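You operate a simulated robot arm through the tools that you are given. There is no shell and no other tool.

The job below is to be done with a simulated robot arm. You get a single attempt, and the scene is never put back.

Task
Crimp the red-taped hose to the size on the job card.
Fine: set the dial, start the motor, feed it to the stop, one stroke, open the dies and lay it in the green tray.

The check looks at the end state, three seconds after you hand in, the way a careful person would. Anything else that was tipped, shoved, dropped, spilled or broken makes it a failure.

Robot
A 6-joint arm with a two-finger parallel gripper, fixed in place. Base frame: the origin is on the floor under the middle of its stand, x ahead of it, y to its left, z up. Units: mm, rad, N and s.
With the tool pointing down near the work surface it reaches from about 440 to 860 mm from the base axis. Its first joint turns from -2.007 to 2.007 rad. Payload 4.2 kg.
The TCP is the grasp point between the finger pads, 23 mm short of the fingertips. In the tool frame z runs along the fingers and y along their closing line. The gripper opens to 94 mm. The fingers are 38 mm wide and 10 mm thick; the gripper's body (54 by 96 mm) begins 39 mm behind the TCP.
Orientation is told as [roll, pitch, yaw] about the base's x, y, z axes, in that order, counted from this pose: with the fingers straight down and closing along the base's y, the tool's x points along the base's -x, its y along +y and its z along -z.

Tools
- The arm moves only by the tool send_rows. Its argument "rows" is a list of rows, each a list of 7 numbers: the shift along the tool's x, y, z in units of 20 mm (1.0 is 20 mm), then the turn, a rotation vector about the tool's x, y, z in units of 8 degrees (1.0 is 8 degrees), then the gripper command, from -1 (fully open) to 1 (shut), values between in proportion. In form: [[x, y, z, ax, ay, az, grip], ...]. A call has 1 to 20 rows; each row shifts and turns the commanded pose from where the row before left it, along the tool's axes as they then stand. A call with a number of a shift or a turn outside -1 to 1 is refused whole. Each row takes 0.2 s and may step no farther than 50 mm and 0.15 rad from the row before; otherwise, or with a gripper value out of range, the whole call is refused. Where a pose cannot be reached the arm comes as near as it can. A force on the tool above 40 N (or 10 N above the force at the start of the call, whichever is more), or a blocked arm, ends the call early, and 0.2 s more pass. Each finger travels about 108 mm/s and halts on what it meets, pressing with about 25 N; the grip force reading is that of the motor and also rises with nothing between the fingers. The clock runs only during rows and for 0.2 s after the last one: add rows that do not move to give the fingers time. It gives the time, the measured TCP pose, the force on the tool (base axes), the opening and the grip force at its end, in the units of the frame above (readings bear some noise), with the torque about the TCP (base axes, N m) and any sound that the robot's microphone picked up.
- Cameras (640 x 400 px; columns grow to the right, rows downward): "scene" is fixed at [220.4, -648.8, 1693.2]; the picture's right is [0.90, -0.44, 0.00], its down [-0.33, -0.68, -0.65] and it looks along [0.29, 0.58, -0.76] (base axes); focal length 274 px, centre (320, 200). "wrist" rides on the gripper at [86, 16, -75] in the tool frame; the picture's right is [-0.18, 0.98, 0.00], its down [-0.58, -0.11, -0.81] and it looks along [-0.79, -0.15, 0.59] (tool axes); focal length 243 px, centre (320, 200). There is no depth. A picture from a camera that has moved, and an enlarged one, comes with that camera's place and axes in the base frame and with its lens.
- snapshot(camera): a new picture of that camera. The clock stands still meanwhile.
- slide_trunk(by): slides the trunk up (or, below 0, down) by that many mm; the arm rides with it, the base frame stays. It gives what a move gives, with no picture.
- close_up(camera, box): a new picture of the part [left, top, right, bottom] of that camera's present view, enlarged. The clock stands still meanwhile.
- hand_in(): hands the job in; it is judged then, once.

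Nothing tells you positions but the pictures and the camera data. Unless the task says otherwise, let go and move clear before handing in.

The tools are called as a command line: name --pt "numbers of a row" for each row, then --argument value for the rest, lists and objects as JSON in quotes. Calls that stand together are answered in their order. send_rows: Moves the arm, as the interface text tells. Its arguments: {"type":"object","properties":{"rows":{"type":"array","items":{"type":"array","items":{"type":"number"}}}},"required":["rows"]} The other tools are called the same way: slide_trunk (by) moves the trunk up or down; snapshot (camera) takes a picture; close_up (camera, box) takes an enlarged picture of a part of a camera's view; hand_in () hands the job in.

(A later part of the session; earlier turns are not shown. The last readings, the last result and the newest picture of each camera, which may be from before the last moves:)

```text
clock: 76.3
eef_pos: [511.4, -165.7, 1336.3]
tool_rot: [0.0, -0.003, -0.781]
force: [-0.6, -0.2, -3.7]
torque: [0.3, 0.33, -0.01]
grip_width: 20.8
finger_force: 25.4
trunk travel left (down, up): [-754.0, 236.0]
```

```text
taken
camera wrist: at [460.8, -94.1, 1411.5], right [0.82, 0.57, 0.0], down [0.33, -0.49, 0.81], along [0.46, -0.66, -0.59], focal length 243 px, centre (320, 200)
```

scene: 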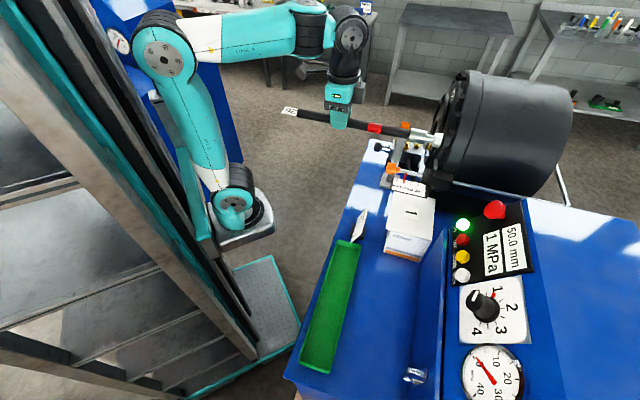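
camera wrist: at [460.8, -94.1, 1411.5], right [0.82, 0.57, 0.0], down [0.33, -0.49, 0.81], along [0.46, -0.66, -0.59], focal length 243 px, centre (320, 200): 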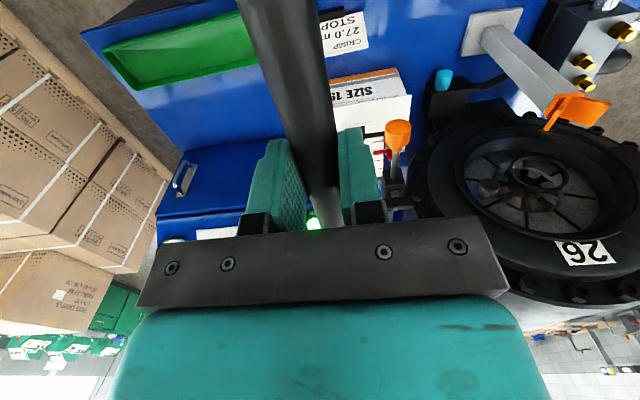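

This view shows the V-rest, the die ring and the full "26" label. I'll zoom in to triangulate the V-rest and die bore.

close_up --camera "wrist" --box '[430, 60, 640, 240]'

close_up --camera "wrist" --box '[520, 80, 640, 150]'

close_up --camera "scene" --box '[270, 90, 450, 190]'

```text
2.22 times, centred on (535, 150) of wrist
camera zoom: at [460.8, -94.1, 1411.5], right [0.82, 0.57, 0.0], down [0.33, -0.49, 0.81], along [0.46, -0.66, -0.59], focal length 539 px, centre (-158, 311)
```

zoom: 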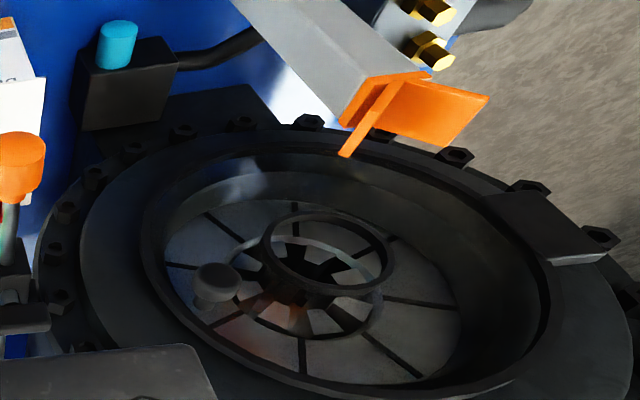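

```text
5.33 times, centred on (580, 115) of wrist
camera zoom: at [460.8, -94.1, 1411.5], right [0.82, 0.57, 0.0], down [0.33, -0.49, 0.81], along [0.46, -0.66, -0.59], focal length 1294 px, centre (-1067, 653)
```

zoom: 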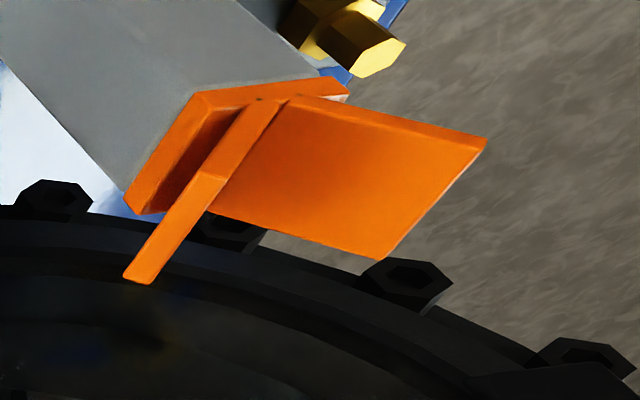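

```text
3.56 times, centred on (360, 140) of scene
camera zoom: at [220.4, -648.8, 1693.2], right [0.9, -0.44, 0.0], down [-0.33, -0.68, -0.65], along [0.29, 0.58, -0.76], focal length 972 px, centre (178, 413)
```

zoom: 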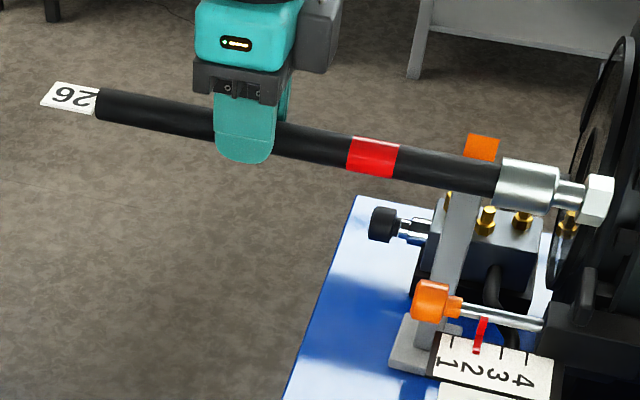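

Key numbers so far:
- V-rest crotch: e1≈540, z≈1129, spanning e2 616–646.
- Die ring centre: e1≈539, e2≈722, z≈1161.
- Hose: level, tip about 226 mm ahead of the TCP, axis 13 mm below it.

I'll check the hose's sideways alignment in the fingers.

close_up --camera "wrist" --box '[220, 0, 380, 110]'

close_up --camera "wrist" --box '[240, 110, 400, 240]'

```text
3.64 times, centred on (300, 55) of wrist
camera zoom: at [460.8, -94.1, 1411.5], right [0.82, 0.57, 0.0], down [0.33, -0.49, 0.81], along [0.46, -0.66, -0.59], focal length 882 px, centre (393, 727)
```

zoom: 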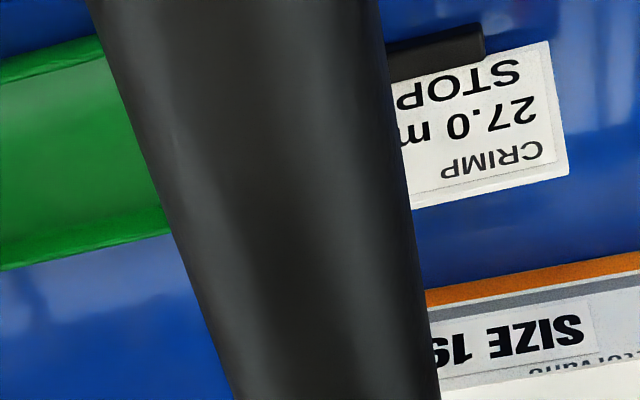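

```text
3.08 times, centred on (320, 175) of wrist
camera zoom: at [460.8, -94.1, 1411.5], right [0.82, 0.57, 0.0], down [0.33, -0.49, 0.81], along [0.46, -0.66, -0.59], focal length 746 px, centre (320, 277)
```

zoom: 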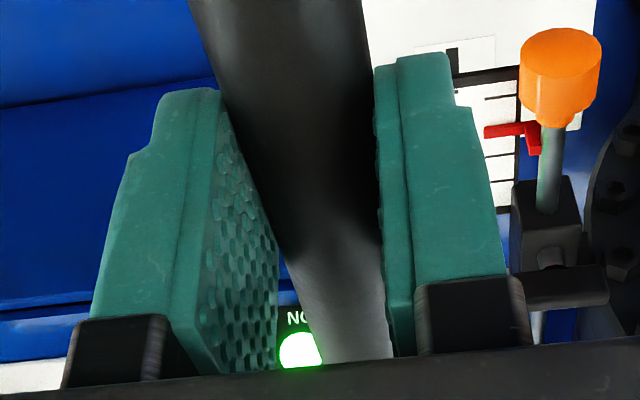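

The hose is straight in the fingers with only a 0.75 mm offset, and the die axis is at e1≈539.5. I'll move sideways onto that line, backing off slightly from the drum.

send_rows --pt "0.3 0.5 0 0 0 0 1" --pt "0.3 0.9 0 0 0 0 1" --pt "0.3 0.9 0 0 0 0 1" --pt "0.3 0.9 0 0 0 0 1" --pt "0.3 0.9 0 0 0 0 1" --pt "0.3 0.9 0 0 0 0 1" --pt "0.1 0.9 0 0 0 0 1" --pt "0 0.9 0 0 0 0 1" --pt "0 0.9 0 0 0 0 1" --pt "0 0.9 0 0 0 0 1" --pt "0 0.9 0 0 0 0 1" --pt "0 0.9 0 0 0 0 1" --pt "0 0.9 0 0 0 0 1" --pt "0 0.9 0 0 0 0 1" --pt "0 0.9 0 0 0 0 1" --pt "0 0.9 0 0 0 0 1" --pt "0 0.8 0 0 0 0 1" --pt "0 0.05 0 0 0 0.02 1"

snapshot --camera "wrist"

close_up --camera "wrist" --box '[230, 40, 410, 240]'

snapshot --camera "scene"

```text
clock: 80.1
eef_pos: [693.0, 72.8, 1337.3]
tool_rot: [0.0, 0.0, -0.786]
force: [-0.3, -0.2, -3.7]
torque: [0.35, 0.33, 0.0]
grip_width: 20.7
finger_force: 25.0
trunk travel left (down, up): [-754.0, 236.0]
```

```text
taken
camera wrist: at [642.9, 144.2, 1411.8], right [0.83, 0.56, 0.0], down [0.33, -0.49, 0.81], along [0.46, -0.67, -0.59], focal length 243 px, centre (320, 200)
```

wrist: 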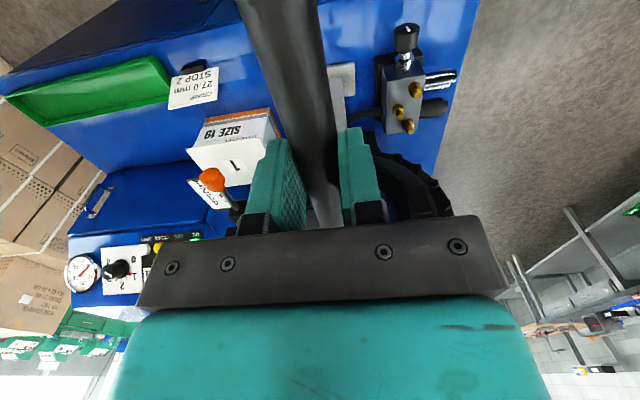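

```text
2.00 times, centred on (320, 140) of wrist
camera zoom: at [642.9, 144.2, 1411.8], right [0.83, 0.56, 0.0], down [0.33, -0.49, 0.81], along [0.46, -0.67, -0.59], focal length 485 px, centre (320, 320)
```

zoom: 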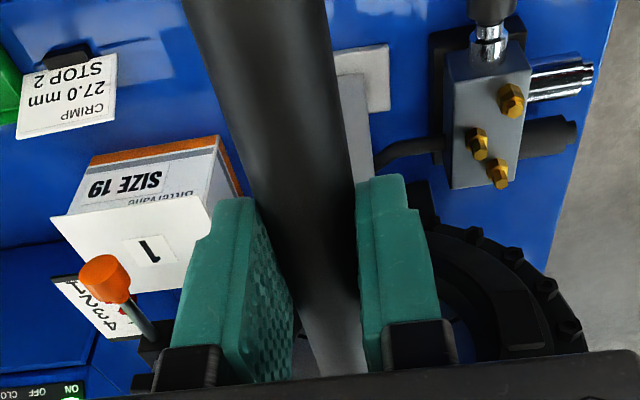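

```text
taken
```

scene: 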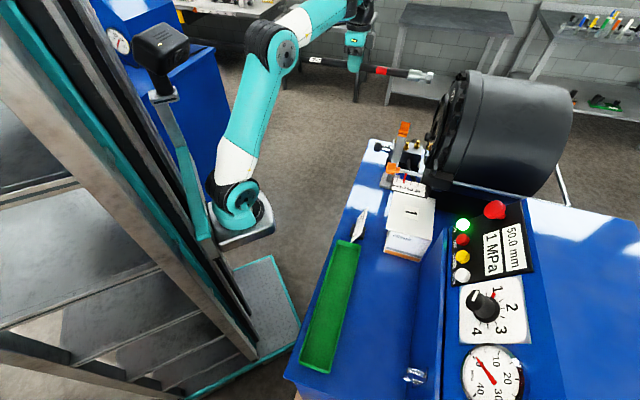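

The TCP is on the die line at e1≈540.4, with the tip at e2≈665. I'll lower by trunk until the hose hovers above the V and check it from the scene camera.

slide_trunk --by -139

snapshot --camera "wrist"

close_up --camera "scene" --box '[270, 70, 470, 200]'

```text
clock: 81.7
eef_pos: [692.3, 73.0, 1197.5]
tool_rot: [0.0, 0.001, -0.785]
force: [-0.4, 0.3, -3.4]
torque: [0.3, 0.33, 0.01]
grip_width: 20.6
finger_force: 24.9
trunk travel left (down, up): [-615.0, 375.0]
```

```text
taken
camera wrist: at [642.8, 144.0, 1272.9], right [0.83, 0.56, 0.0], down [0.33, -0.49, 0.81], along [0.46, -0.67, -0.59], focal length 243 px, centre (320, 200)
```

wrist: 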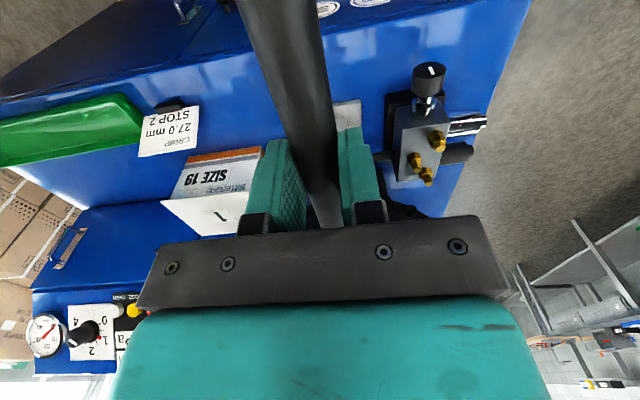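

```text
3.08 times, centred on (370, 135) of scene
camera zoom: at [220.4, -648.8, 1693.2], right [0.9, -0.44, 0.0], down [-0.33, -0.68, -0.65], along [0.29, 0.58, -0.76], focal length 841 px, centre (166, 400)
```

zoom: 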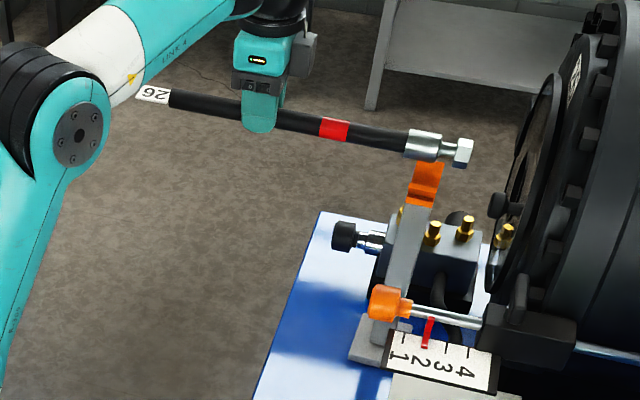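

The prediction matches what I see: the tip is just past the V, hovering above it. I'll lower the last ~27 mm, keeping clear of the V prongs.

slide_trunk --by -18

close_up --camera "scene" --box '[370, 90, 450, 150]'

slide_trunk --by -9

close_up --camera "scene" --box '[370, 90, 450, 150]'

```text
clock: 82.4
eef_pos: [692.9, 71.7, 1181.2]
tool_rot: [-0.001, 0.001, -0.786]
force: [-0.2, -0.1, -3.7]
torque: [0.32, 0.29, 0.05]
grip_width: 20.8
finger_force: 25.7
trunk travel left (down, up): [-597.0, 393.0]
```

```text
6.67 times, centred on (410, 120) of scene
camera zoom: at [220.4, -648.8, 1693.2], right [0.9, -0.44, 0.0], down [-0.33, -0.68, -0.65], along [0.29, 0.58, -0.76], focal length 1823 px, centre (-280, 733)
```

zoom: 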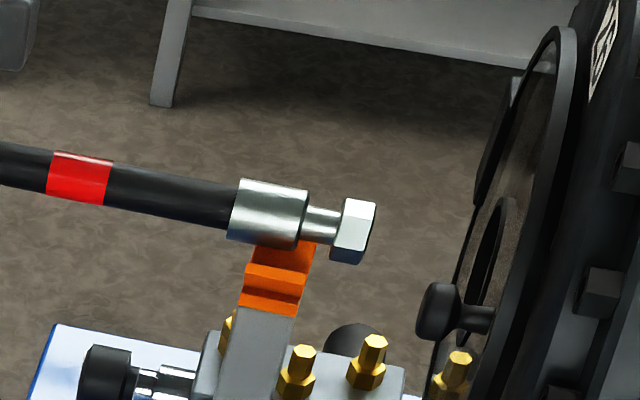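

```text
clock: 83.0
eef_pos: [693.1, 73.4, 1170.4]
tool_rot: [0.001, 0.001, -0.785]
force: [0.1, 0.6, -4.0]
torque: [0.31, 0.31, 0.0]
grip_width: 20.8
finger_force: 24.9
trunk travel left (down, up): [-588.0, 402.0]
```

```text
6.67 times, centred on (410, 120) of scene
camera zoom: at [220.4, -648.8, 1693.2], right [0.9, -0.44, 0.0], down [-0.33, -0.68, -0.65], along [0.29, 0.58, -0.76], focal length 1823 px, centre (-280, 733)
```

zoom: 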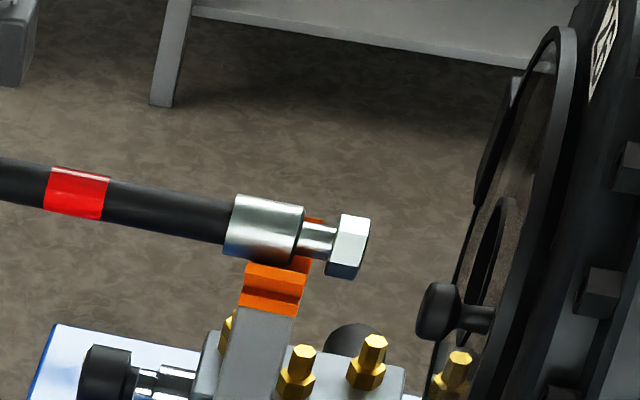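

The ferrule is between the prongs with no contact, and the hose line points into the ring. I'll feed forward slowly.

send_rows --pt "-0.4 0 0 0 0 0 1" --pt "-0.6 0 0 0 0 0 1" --pt "-0.6 0 0 0 0 0 1" --pt "-0.6 0 0 0 0 0 1" --pt "-0.3 0 0 0 0 0 1"

close_up --camera "scene" --box '[370, 90, 450, 150]'

snapshot --camera "wrist"

```text
clock: 84.2
eef_pos: [727.6, 37.4, 1170.8]
tool_rot: [-0.001, 0.0, -0.785]
force: [-0.6, 0.8, -3.8]
torque: [0.31, 0.29, -0.02]
grip_width: 20.5
finger_force: 24.8
trunk travel left (down, up): [-588.0, 402.0]
```

```text
6.67 times, centred on (410, 120) of scene
camera zoom: at [220.4, -648.8, 1693.2], right [0.9, -0.44, 0.0], down [-0.33, -0.68, -0.65], along [0.29, 0.58, -0.76], focal length 1823 px, centre (-280, 733)
```

zoom: 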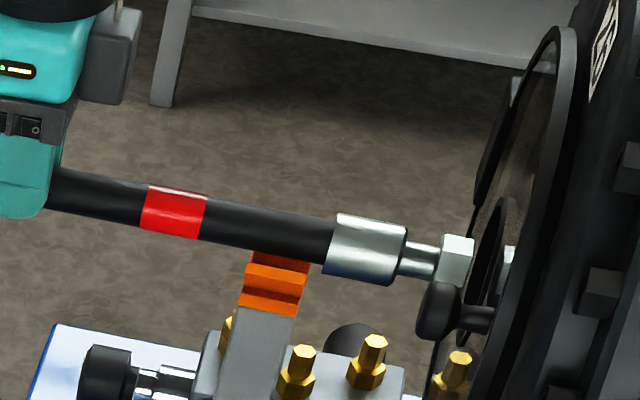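

```text
taken
camera wrist: at [678.3, 108.3, 1245.7], right [0.83, 0.56, 0.0], down [0.33, -0.49, 0.81], along [0.46, -0.67, -0.59], focal length 243 px, centre (320, 200)
```

wrist: 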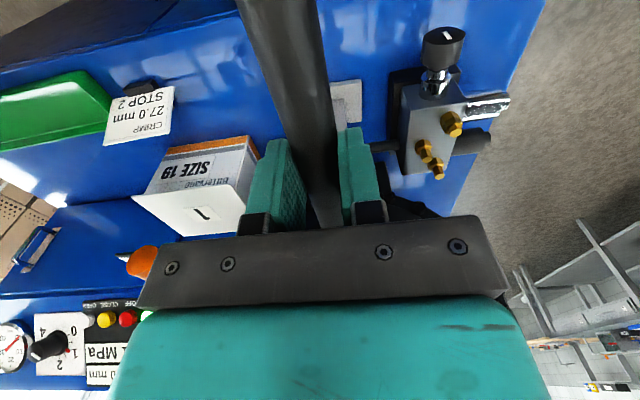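

The hex is heading into the ring centre. Feeding on slowly.

send_rows --pt "-0.4 0 0 0 0 0 1" --pt "-0.4 0 0 0 0 0 1" --pt "-0.4 0 0 0 0 0 1" --pt "-0.3 0 0 0 0 0 1"

close_up --camera "scene" --box '[370, 90, 450, 150]'

```text
clock: 85.2
eef_pos: [749.4, 15.4, 1170.4]
tool_rot: [0.001, -0.001, -0.788]
force: [-0.6, 0.2, -3.2]
torque: [0.31, 0.33, -0.02]
grip_width: 20.4
finger_force: 24.9
trunk travel left (down, up): [-588.0, 402.0]
```

```text
6.67 times, centred on (410, 120) of scene
camera zoom: at [220.4, -648.8, 1693.2], right [0.9, -0.44, 0.0], down [-0.33, -0.68, -0.65], along [0.29, 0.58, -0.76], focal length 1823 px, centre (-280, 733)
```

zoom: 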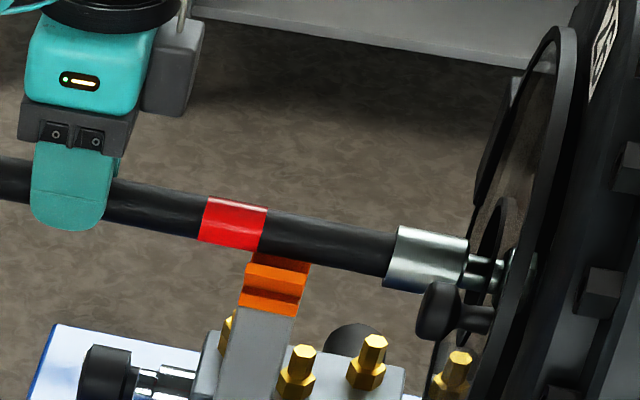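

It's through the ring without contact. I'll keep feeding toward the stop and watch the push-back force.

send_rows --pt "-0.35 0 0 0 0 0 1" --pt "-0.35 0 0 0 0 0 1" --pt "-0.35 0 0 0 0 0 1" --pt "-0.35 0 0 0 0 0 1"

close_up --camera "scene" --box '[370, 90, 450, 150]'

```text
clock: 86.2
eef_pos: [770.3, -2.8, 1171.0]
tool_rot: [0.001, 0.002, -0.784]
force: [0.0, 0.5, -3.6]
torque: [0.34, 0.35, -0.01]
grip_width: 20.6
finger_force: 25.3
trunk travel left (down, up): [-588.0, 402.0]
```

```text
6.67 times, centred on (410, 120) of scene
camera zoom: at [220.4, -648.8, 1693.2], right [0.9, -0.44, 0.0], down [-0.33, -0.68, -0.65], along [0.29, 0.58, -0.76], focal length 1823 px, centre (-280, 733)
```

zoom: 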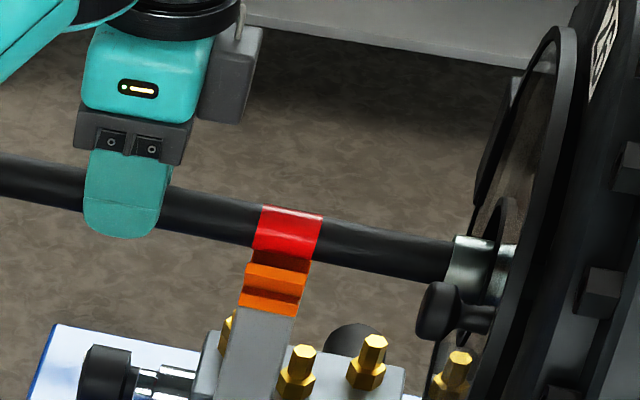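

send_rows --pt "-0.3 0 0 0 0 0 1" --pt "-0.3 0 0 0 0 0 1" --pt "-0.3 0 0 0 0 0 1" --pt "-0.25 0 0 0 0 0 1"

close_up --camera "scene" --box '[370, 90, 450, 150]'

```text
clock: 87.2
eef_pos: [785.5, -20.0, 1170.8]
tool_rot: [0.002, 0.0, -0.786]
force: [0.1, 0.3, -1.8]
torque: [0.27, 0.3, 0.02]
grip_width: 20.5
finger_force: 25.0
trunk travel left (down, up): [-588.0, 402.0]
```

```text
6.67 times, centred on (410, 120) of scene
camera zoom: at [220.4, -648.8, 1693.2], right [0.9, -0.44, 0.0], down [-0.33, -0.68, -0.65], along [0.29, 0.58, -0.76], focal length 1823 px, centre (-280, 733)
```

zoom: 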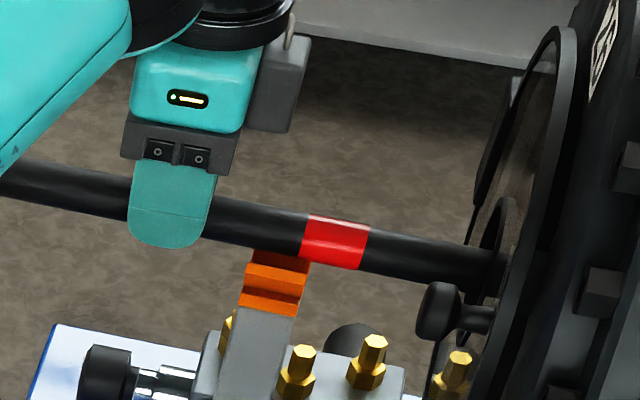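

send_rows --pt "-0.15 0 0 0 0 0 1" --pt "-0.15 0 0 0 0 0 1" --pt "-0.15 0 0 0 0 0 1"

close_up --camera "scene" --box '[370, 90, 450, 150]'

```text
clock: 88.0
eef_pos: [788.6, -27.7, 1169.3]
tool_rot: [-0.001, 0.0, -0.788]
force: [0.6, -0.2, -3.2]
torque: [0.32, 0.31, 0.02]
grip_width: 20.6
finger_force: 25.0
out of reach, approached as far as the arm can: row 3
trunk travel left (down, up): [-588.0, 402.0]
```

```text
6.67 times, centred on (410, 120) of scene
camera zoom: at [220.4, -648.8, 1693.2], right [0.9, -0.44, 0.0], down [-0.33, -0.68, -0.65], along [0.29, 0.58, -0.76], focal length 1823 px, centre (-280, 733)
```

zoom: 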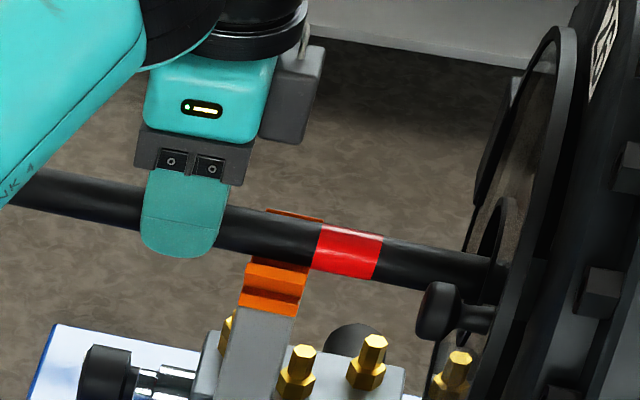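

No stop contact yet, and the arm is at its reach limit here. I'll lower the hose gently onto the V-rest, let go, and regrip further back; the CG lies between the V and the dies, so it will rest safely.

send_rows --pt "0.2 0 0 0 0 0 1" --pt "0 0 0 0 0 0 1"

slide_trunk --by -6

slide_trunk --by -3

close_up --camera "scene" --box '[370, 90, 450, 150]'

```text
clock: 88.6
eef_pos: [784.6, -24.7, 1168.2]
tool_rot: [-0.002, 0.0, -0.785]
force: [0.9, 0.0, -3.6]
torque: [0.3, 0.33, -0.01]
grip_width: 20.5
finger_force: 25.0
trunk travel left (down, up): [-588.0, 402.0]
```

```text
clock: 89.1
eef_pos: [786.4, -24.7, 1162.5]
tool_rot: [-0.001, 0.001, -0.784]
force: [-0.3, 0.0, -3.1]
torque: [0.29, 0.31, 0.0]
grip_width: 20.3
finger_force: 24.9
trunk travel left (down, up): [-582.0, 408.0]
```

```text
clock: 89.6
eef_pos: [785.4, -23.3, 1160.0]
tool_rot: [0.003, -0.001, -0.785]
force: [0.9, -2.0, 3.0]
torque: [-0.74, -0.73, 0.01]
grip_width: 20.6
finger_force: 24.8
trunk travel left (down, up): [-579.0, 411.0]
```

```text
6.67 times, centred on (410, 120) of scene
camera zoom: at [220.4, -648.8, 1693.2], right [0.9, -0.44, 0.0], down [-0.33, -0.68, -0.65], along [0.29, 0.58, -0.76], focal length 1823 px, centre (-280, 733)
```

zoom: 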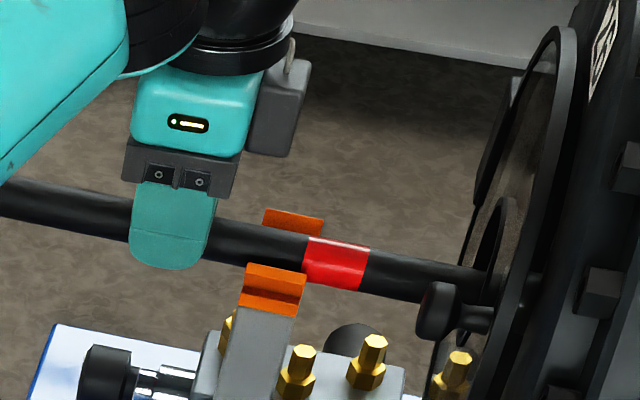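

The hex now rests on the bottom of the die opening. The V is only ~4 mm below the hose, so I'll open part-way to release.

send_rows --pt "0 0 0 0 0 0 0.45" --pt "0 0 0 0 0 0 0.3" --pt "0 0 0 0 0 0 0.0" --pt "0 0 0 0 0 0 0.0"

close_up --camera "scene" --box '[330, 80, 450, 160]'

snapshot --camera "wrist"

```text
clock: 90.6
eef_pos: [785.6, -23.6, 1158.6]
tool_rot: [0.002, 0.0, -0.786]
force: [-1.0, 0.0, -0.3]
torque: [-0.03, 0.0, 0.01]
grip_width: 46.8
finger_force: 0.1
trunk travel left (down, up): [-579.0, 411.0]
```

```text
5.00 times, centred on (390, 120) of scene
camera zoom: at [220.4, -648.8, 1693.2], right [0.9, -0.44, 0.0], down [-0.33, -0.68, -0.65], along [0.29, 0.58, -0.76], focal length 1367 px, centre (-30, 600)
```

zoom: 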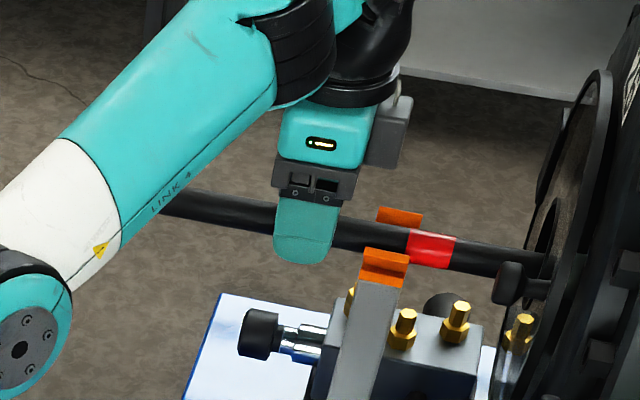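

```text
taken
camera wrist: at [735.2, 47.3, 1234.8], right [0.83, 0.56, 0.0], down [0.33, -0.49, 0.81], along [0.46, -0.67, -0.59], focal length 243 px, centre (320, 200)
```

wrist: 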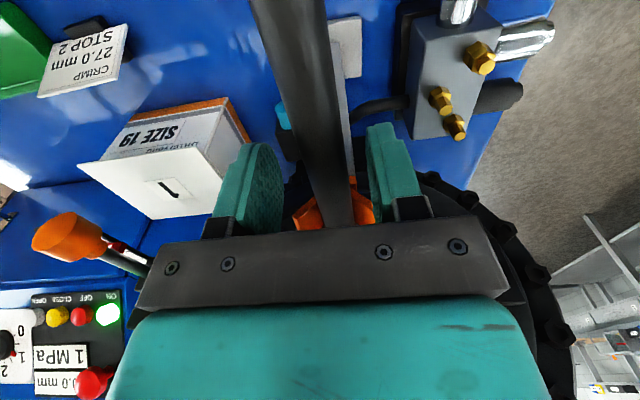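

The hose rests in the V and the dies. I'll slide the open fingers back along it and regrip closer to its rear end.

send_rows --pt "0.6 0 0 0 0 0 0" --pt "0.9 0 0 0 0 0 0" --pt "0.9 0 0.2 0 0 0 0" --pt "0.9 0 0.2 0 0 0 0" --pt "0.4 0 0 0 0 0 0" --pt "0 0 0 0 0 0 0"

close_up --camera "scene" --box '[300, 80, 450, 170]'

snapshot --camera "wrist"

```text
clock: 92.0
eef_pos: [732.0, 28.8, 1153.2]
tool_rot: [0.001, 0.002, -0.788]
force: [-0.3, 0.1, -0.8]
torque: [-0.01, -0.01, -0.02]
grip_width: 47.4
finger_force: 0.1
trunk travel left (down, up): [-579.0, 411.0]
```

```text
4.27 times, centred on (375, 125) of scene
camera zoom: at [220.4, -648.8, 1693.2], right [0.9, -0.44, 0.0], down [-0.33, -0.68, -0.65], along [0.29, 0.58, -0.76], focal length 1167 px, centre (85, 520)
```

zoom: 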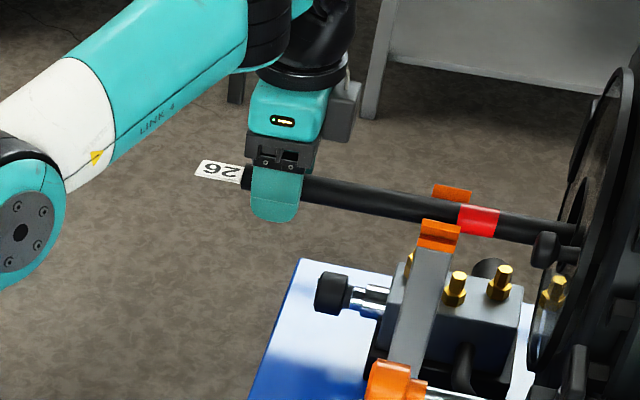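

```text
taken
camera wrist: at [682.2, 100.0, 1228.2], right [0.83, 0.56, 0.0], down [0.33, -0.49, 0.81], along [0.46, -0.67, -0.59], focal length 243 px, centre (320, 200)
```

wrist: 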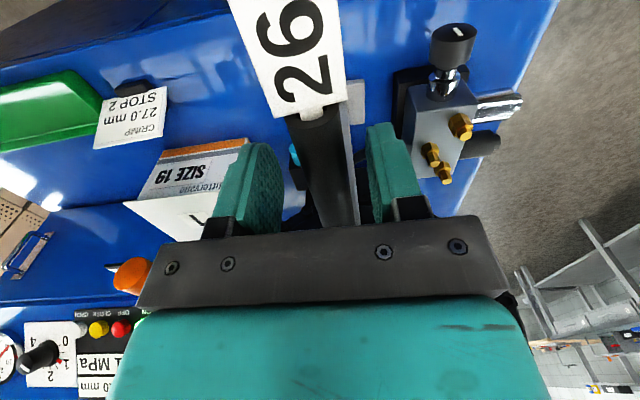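

The fingers straddle the hose about 33 mm from its rear end. I'll close and push slowly toward the stop.

send_rows --pt "0 0 0 0 0 0 0.4" --pt "0 0 0 0 0 0 1" --pt "0 0 0 0 0 0 1" --pt "0 0 0 0 0 0 1"

send_rows --pt "-0.2 0 0 0 0 0 1" --pt "-0.2 0 0 0 0 0 1" --pt "-0.2 0 0 0 0 0 1"

close_up --camera "scene" --box '[300, 80, 450, 170]'

```text
clock: 93.0
eef_pos: [731.6, 29.0, 1153.1]
tool_rot: [0.001, -0.003, -0.782]
force: [3.9, 4.1, 0.7]
torque: [-0.12, -0.21, 0.99]
grip_width: 21.0
finger_force: 25.3
trunk travel left (down, up): [-579.0, 411.0]
```

```text
clock: 93.8
eef_pos: [740.4, 20.6, 1153.0]
tool_rot: [0.002, 0.0, -0.785]
force: [0.7, 7.6, 7.7]
torque: [-0.36, -0.31, 0.64]
grip_width: 20.8
finger_force: 24.7
trunk travel left (down, up): [-579.0, 411.0]
```

```text
4.27 times, centred on (375, 125) of scene
camera zoom: at [220.4, -648.8, 1693.2], right [0.9, -0.44, 0.0], down [-0.33, -0.68, -0.65], along [0.29, 0.58, -0.76], focal length 1167 px, centre (85, 520)
```

zoom: 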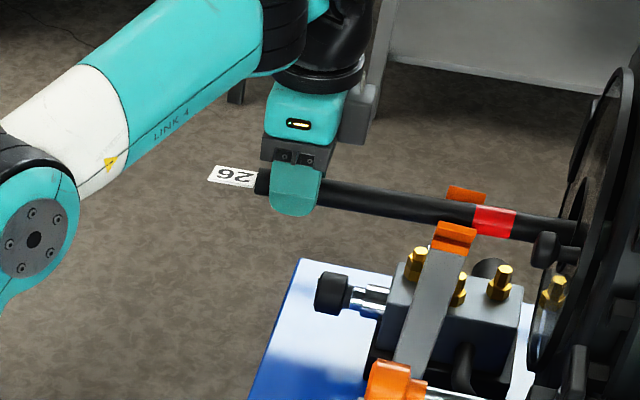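

The V-rest seems to have shifted in the picture. I'll stop and look closely before doing anything else.

close_up --camera "scene" --box '[370, 110, 440, 200]'

snapshot --camera "wrist"

close_up --camera "wrist" --box '[260, 0, 420, 230]'

```text
4.44 times, centred on (405, 155) of scene
camera zoom: at [220.4, -648.8, 1693.2], right [0.9, -0.44, 0.0], down [-0.33, -0.68, -0.65], along [0.29, 0.58, -0.76], focal length 1215 px, centre (-58, 400)
```

zoom: 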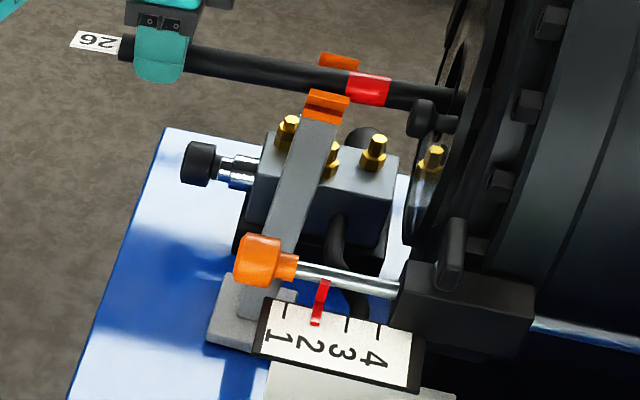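

```text
taken
camera wrist: at [691.3, 92.0, 1227.6], right [0.83, 0.56, 0.0], down [0.33, -0.49, 0.81], along [0.46, -0.67, -0.59], focal length 243 px, centre (320, 200)
```

wrist: 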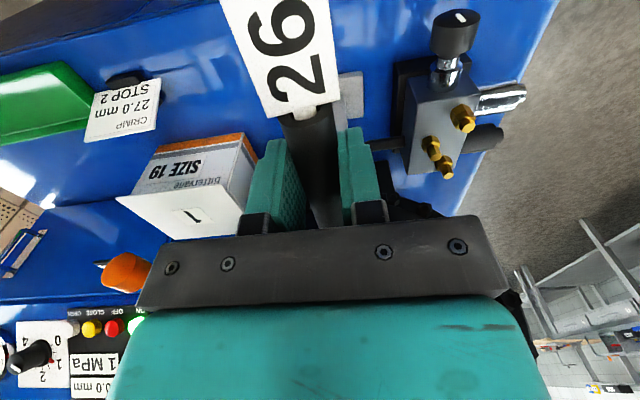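

```text
1.74 times, centred on (340, 115) of wrist
camera zoom: at [691.3, 92.0, 1227.6], right [0.83, 0.56, 0.0], down [0.33, -0.49, 0.81], along [0.46, -0.67, -0.59], focal length 422 px, centre (285, 348)
```

zoom: 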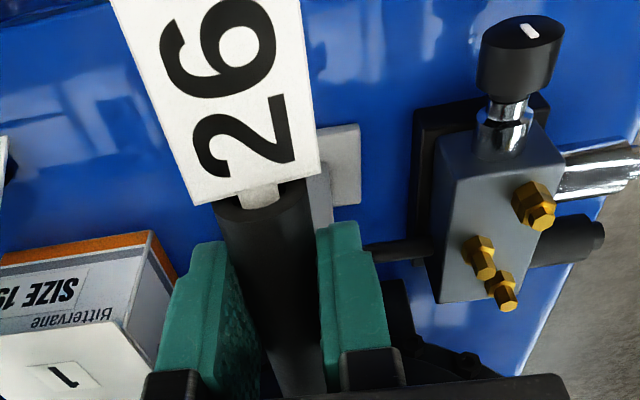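

The V-rest's post is being dragged by the hose: its top leaned about 12 mm while the base stayed put. I'll back the hose off by the same amount so it stands upright again.

send_rows --pt "0.2 0 0 0 0 0 1" --pt "0.2 0 0 0 0 0 1" --pt "0.2 0 0 0 0 0 1" --pt "0 0 0 0 0 0 1"

close_up --camera "scene" --box '[370, 110, 440, 200]'

```text
clock: 94.8
eef_pos: [732.0, 28.8, 1151.1]
tool_rot: [0.001, -0.001, -0.787]
force: [2.2, 3.0, 1.1]
torque: [0.16, 0.13, 0.55]
grip_width: 20.7
finger_force: 24.9
trunk travel left (down, up): [-579.0, 411.0]
```

```text
4.44 times, centred on (405, 155) of scene
camera zoom: at [220.4, -648.8, 1693.2], right [0.9, -0.44, 0.0], down [-0.33, -0.68, -0.65], along [0.29, 0.58, -0.76], focal length 1215 px, centre (-58, 400)
```

zoom: 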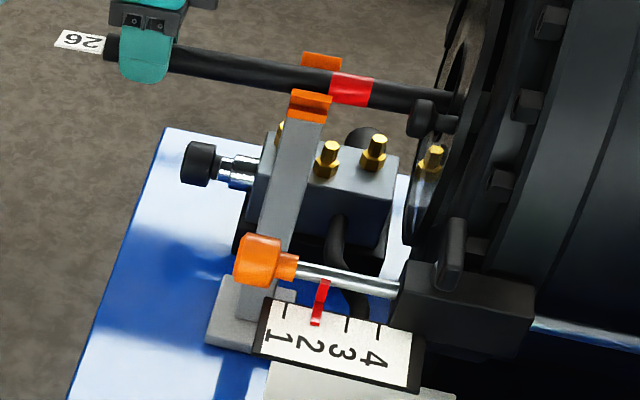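

The stand is upright and back in place. It's loose, so the hose must not drag on it. I'll release, lift the hand clear, and raise the trunk with the arm lower on it to gain reach. Then I'll regrip mid-hose so I can carry the hose just above the V.

send_rows --pt "0 0 0 0 0 0 0.45" --pt "0 0 0 0 0 0 0.3" --pt "0 0 0 0 0 0 0.0" --pt "0 0 0 0 0 0 -0.1" --pt "0 0 -0.6 0 0 0 -0.1" --pt "0 0 -1 0 0 0 -0.1" --pt "0 0 -1 0 0 0 -0.1" --pt "0 0 -0.6 0 0 0 -0.1"

close_up --camera "scene" --box '[330, 80, 450, 200]'

snapshot --camera "wrist"

```text
clock: 96.6
eef_pos: [732.3, 26.8, 1215.1]
tool_rot: [0.002, 0.0, -0.787]
force: [0.5, 1.0, -0.8]
torque: [0.03, 0.01, 0.05]
grip_width: 51.6
finger_force: 0.0
trunk travel left (down, up): [-579.0, 411.0]
```

```text
3.33 times, centred on (390, 140) of scene
camera zoom: at [220.4, -648.8, 1693.2], right [0.9, -0.44, 0.0], down [-0.33, -0.68, -0.65], along [0.29, 0.58, -0.76], focal length 912 px, centre (87, 400)
```

zoom: 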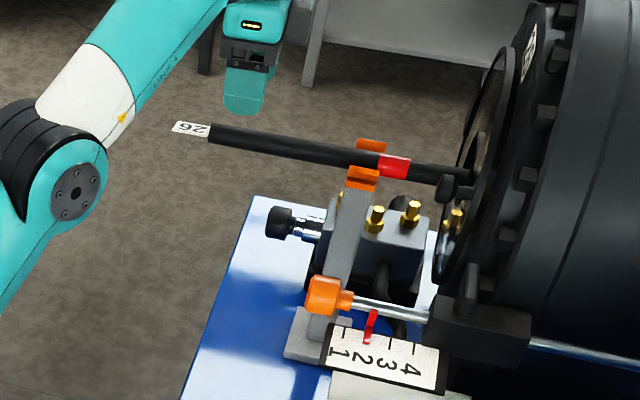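

```text
taken
camera wrist: at [683.1, 98.5, 1290.8], right [0.83, 0.56, 0.0], down [0.33, -0.49, 0.81], along [0.46, -0.67, -0.59], focal length 243 px, centre (320, 200)
```

wrist: 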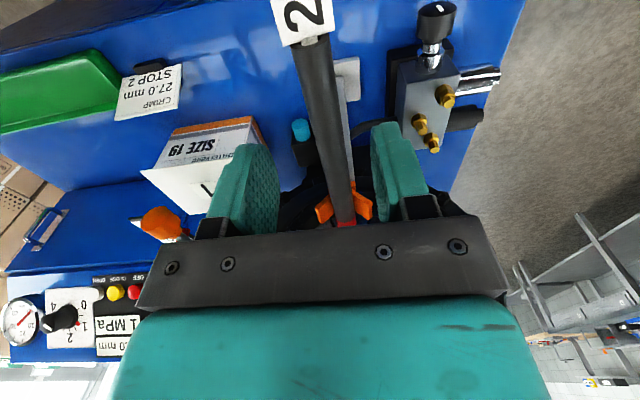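

The hose rests stably in the V and the dies. Raising the trunk now.

slide_trunk --by 150

send_rows --pt "-0.47 0 0.9 0 0 0 -0.1" --pt "-0.47 0 0.9 0 0 0 -0.1" --pt "-0.47 0 0.9 0 0 0 -0.1" --pt "-0.47 0 0.9 0 0 0 -0.1" --pt "-0.47 0 0.9 0 0 0 -0.1" --pt "0 0 0.9 0 0 0 -0.1" --pt "0 0 0.9 0 0 0 -0.1" --pt "0 0 0.9 0 0 0 -0.1"

close_up --camera "scene" --box '[330, 80, 450, 200]'

snapshot --camera "wrist"

```text
clock: 98.4
eef_pos: [733.7, 27.8, 1364.6]
tool_rot: [0.002, 0.001, -0.785]
force: [0.1, 0.0, -0.7]
torque: [0.01, -0.01, -0.01]
grip_width: 51.7
finger_force: 0.1
trunk travel left (down, up): [-729.0, 261.0]
```

```text
clock: 100.2
eef_pos: [767.1, -4.5, 1220.3]
tool_rot: [0.002, -0.003, -0.787]
force: [0.2, -0.6, 0.1]
torque: [0.03, 0.0, 0.0]
grip_width: 51.7
finger_force: 0.0
trunk travel left (down, up): [-729.0, 261.0]
```

```text
3.33 times, centred on (390, 140) of scene
camera zoom: at [220.4, -648.8, 1693.2], right [0.9, -0.44, 0.0], down [-0.33, -0.68, -0.65], along [0.29, 0.58, -0.76], focal length 912 px, centre (87, 400)
```

zoom: 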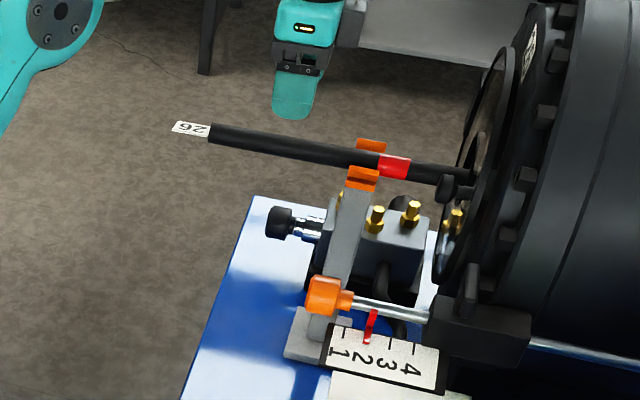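

```text
taken
camera wrist: at [716.3, 65.5, 1295.8], right [0.83, 0.56, 0.0], down [0.33, -0.49, 0.81], along [0.46, -0.67, -0.59], focal length 243 px, centre (320, 200)
```

wrist: 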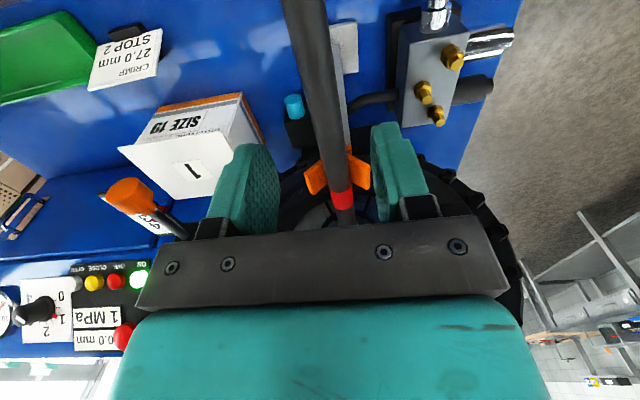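

I now have reach to spare. The V centre line is at e1≈540, so I'll shift 3 mm sideways and come down to regrip about 253 mm behind the tip.

send_rows --pt "0 0.16 0.7 0 0 0 -0.1" --pt "0 0 0.9 0 0 0 -0.1" --pt "0 0 0.9 0 0 0 -0.1" --pt "0 0 0.7 0 0 0 -0.1" --pt "0 0 0 0 0 0 -0.1"

snapshot --camera "wrist"

close_up --camera "scene" --box '[350, 80, 450, 160]'

```text
clock: 101.4
eef_pos: [768.6, -3.8, 1157.5]
tool_rot: [0.0, -0.001, -0.784]
force: [0.0, -0.5, -0.2]
torque: [0.02, 0.0, -0.06]
grip_width: 51.8
finger_force: 0.1
trunk travel left (down, up): [-729.0, 261.0]
```

```text
taken
camera wrist: at [719.2, 67.5, 1232.3], right [0.83, 0.56, 0.0], down [0.33, -0.49, 0.81], along [0.46, -0.67, -0.59], focal length 243 px, centre (320, 200)
```

wrist: 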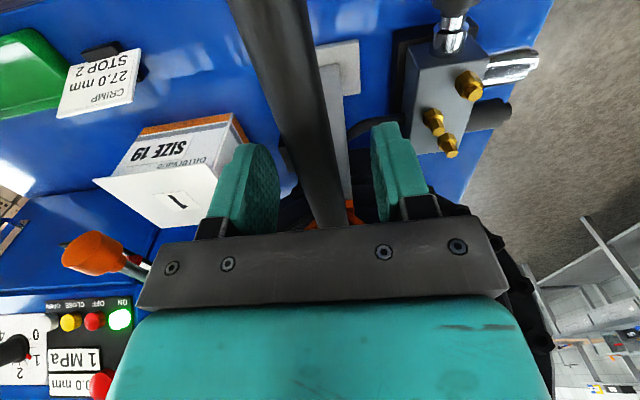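

```text
5.00 times, centred on (400, 120) of scene
camera zoom: at [220.4, -648.8, 1693.2], right [0.9, -0.44, 0.0], down [-0.33, -0.68, -0.65], along [0.29, 0.58, -0.76], focal length 1367 px, centre (-80, 600)
```

zoom: 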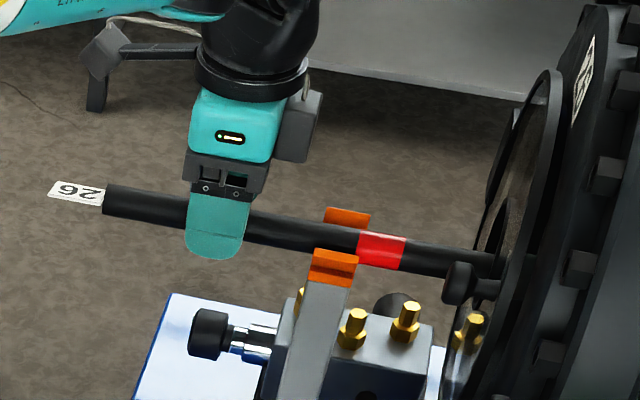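

The hose is now about 4 mm to one side of the fingers. I'll centre on it, close gently, and watch the side forces.

send_rows --pt "0 -0.2 0 0 0 0 -0.1" --pt "0 0 0 0 0 0 0.3" --pt "0 0 0 0 0 0 0.5" --pt "0 0 0 0 0 0 1" --pt "0 0 0 0 0 0 1"

close_up --camera "scene" --box '[350, 80, 450, 160]'

```text
clock: 102.6
eef_pos: [767.2, -7.1, 1156.4]
tool_rot: [0.002, -0.003, -0.785]
force: [1.6, 2.7, 4.4]
torque: [-0.1, 0.1, -0.38]
grip_width: 21.1
finger_force: 25.2
trunk travel left (down, up): [-729.0, 261.0]
```

```text
5.00 times, centred on (400, 120) of scene
camera zoom: at [220.4, -648.8, 1693.2], right [0.9, -0.44, 0.0], down [-0.33, -0.68, -0.65], along [0.29, 0.58, -0.76], focal length 1367 px, centre (-80, 600)
```

zoom: 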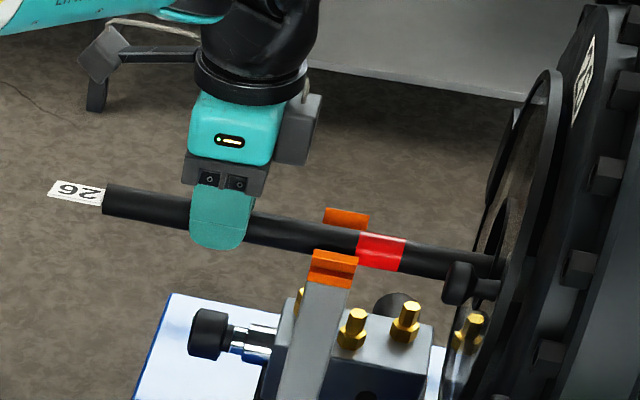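

Now I'll lift slightly, about 8 mm, to bring the hose off the V.

send_rows --pt "0 0 -0.2 0 0 0 1" --pt "0 0 -0.2 0 0 0 1" --pt "0 0 0 0 0 0 1"

close_up --camera "scene" --box '[350, 80, 450, 160]'

```text
clock: 103.4
eef_pos: [767.2, -6.2, 1165.2]
tool_rot: [0.002, -0.001, -0.788]
force: [0.1, -0.2, -0.8]
torque: [-0.2, 0.03, -0.47]
grip_width: 20.6
finger_force: 24.9
trunk travel left (down, up): [-729.0, 261.0]
```

```text
5.00 times, centred on (400, 120) of scene
camera zoom: at [220.4, -648.8, 1693.2], right [0.9, -0.44, 0.0], down [-0.33, -0.68, -0.65], along [0.29, 0.58, -0.76], focal length 1367 px, centre (-80, 600)
```

zoom: 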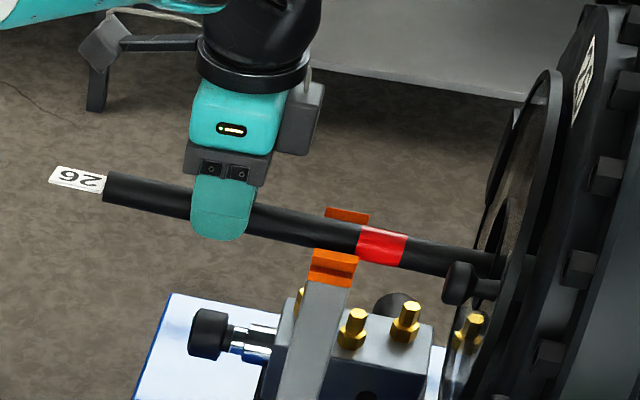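

The hose is clear of the V, with its tip resting in the dies. I'll centre it sideways by 3 mm and feed forward.

send_rows --pt "0 0.15 -0.05 0 0 0 1" --pt "-0.15 0 0 0 0 0 1" --pt "-0.2 0 0 0 0 0 1" --pt "-0.2 0 0 0 0 0 1"

close_up --camera "scene" --box '[350, 80, 450, 160]'

```text
clock: 104.4
eef_pos: [776.9, -11.4, 1164.9]
tool_rot: [0.0, -0.001, -0.787]
force: [-1.9, -0.3, -0.9]
torque: [-0.23, 0.01, -0.47]
grip_width: 20.6
finger_force: 24.8
trunk travel left (down, up): [-729.0, 261.0]
```

```text
5.00 times, centred on (400, 120) of scene
camera zoom: at [220.4, -648.8, 1693.2], right [0.9, -0.44, 0.0], down [-0.33, -0.68, -0.65], along [0.29, 0.58, -0.76], focal length 1367 px, centre (-80, 600)
```

zoom: 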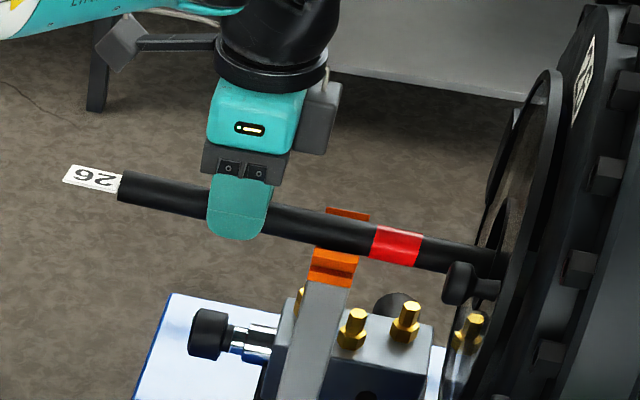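

The V stays still. Continuing to feed.

send_rows --pt "-0.2 0 0 0 0 0 1" --pt "-0.2 0 0 0 0 0 1" --pt "-0.2 0 0 0 0 0 1"

close_up --camera "scene" --box '[350, 80, 450, 160]'

```text
clock: 105.2
eef_pos: [785.2, -19.9, 1166.2]
tool_rot: [-0.001, 0.0, -0.787]
force: [-2.2, 0.7, 0.2]
torque: [-0.23, -0.02, -0.46]
grip_width: 20.9
finger_force: 25.3
trunk travel left (down, up): [-729.0, 261.0]
```

```text
5.00 times, centred on (400, 120) of scene
camera zoom: at [220.4, -648.8, 1693.2], right [0.9, -0.44, 0.0], down [-0.33, -0.68, -0.65], along [0.29, 0.58, -0.76], focal length 1367 px, centre (-80, 600)
```

zoom: 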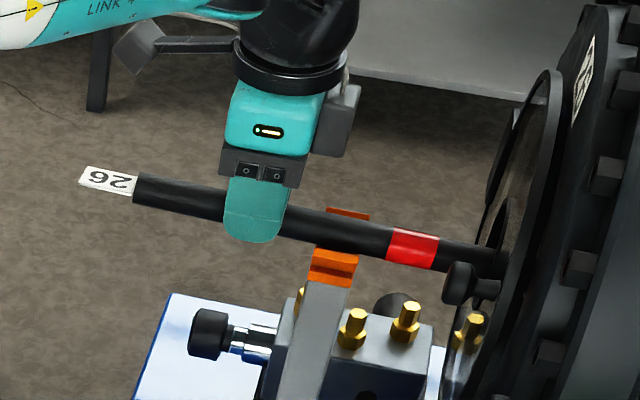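

send_rows --pt "-0.2 0 0 0 0 0 1" --pt "-0.2 0 0 0 0 0 1" --pt "-0.2 0 0 0 0 0 1"

close_up --camera "scene" --box '[350, 80, 450, 160]'

```text
clock: 106.0
eef_pos: [792.5, -29.1, 1167.2]
tool_rot: [0.002, -0.001, -0.788]
force: [-0.8, 0.3, -0.1]
torque: [-0.22, -0.24, 0.02]
grip_width: 20.6
finger_force: 25.1
trunk travel left (down, up): [-729.0, 261.0]
```

```text
5.00 times, centred on (400, 120) of scene
camera zoom: at [220.4, -648.8, 1693.2], right [0.9, -0.44, 0.0], down [-0.33, -0.68, -0.65], along [0.29, 0.58, -0.76], focal length 1367 px, centre (-80, 600)
```

zoom: 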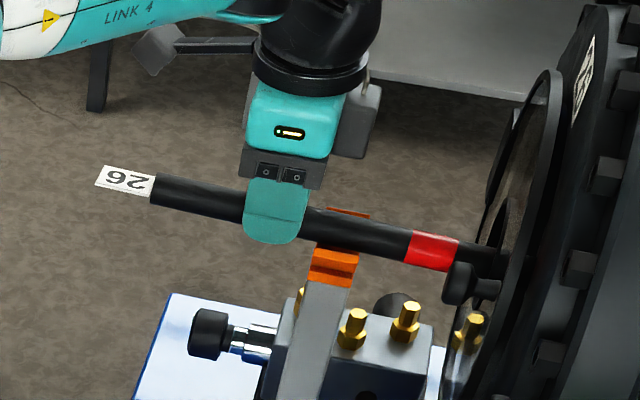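

send_rows --pt "-0.15 0 0 0 0 0 1" --pt "-0.15 0 0 0 0 0 1"

close_up --camera "scene" --box '[370, 90, 430, 140]'

close_up --camera "wrist" --box '[240, 110, 420, 240]'

```text
clock: 106.6
eef_pos: [797.1, -33.4, 1165.9]
tool_rot: [0.0, 0.0, -0.785]
force: [-0.8, 1.1, -2.7]
torque: [0.17, 0.19, -0.03]
grip_width: 20.8
finger_force: 25.1
trunk travel left (down, up): [-729.0, 261.0]
```

```text
8.00 times, centred on (400, 115) of scene
camera zoom: at [220.4, -648.8, 1693.2], right [0.9, -0.44, 0.0], down [-0.33, -0.68, -0.65], along [0.29, 0.58, -0.76], focal length 2188 px, centre (-320, 880)
```

zoom: 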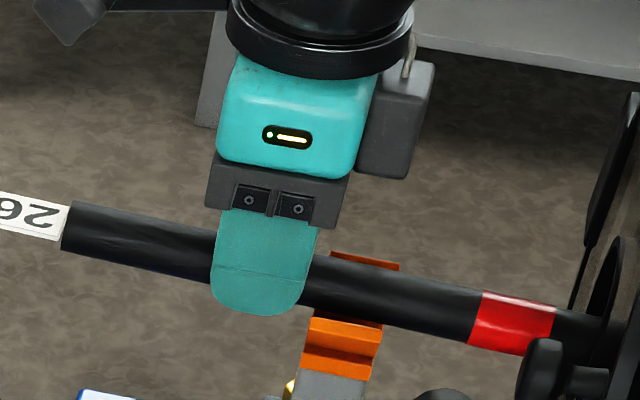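

```text
3.08 times, centred on (330, 175) of wrist
camera zoom: at [747.6, 37.6, 1242.1], right [0.83, 0.56, 0.0], down [0.33, -0.49, 0.81], along [0.46, -0.67, -0.59], focal length 746 px, centre (289, 277)
```

zoom: 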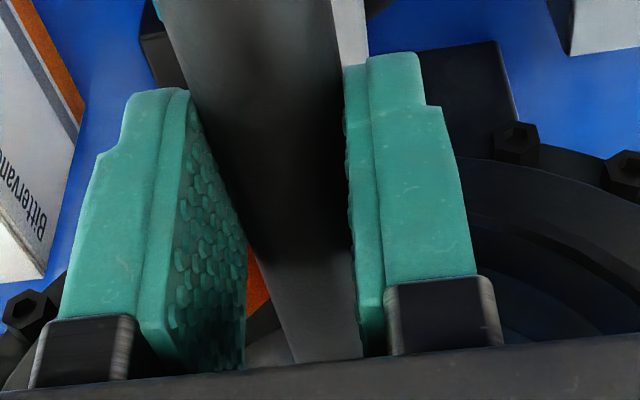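

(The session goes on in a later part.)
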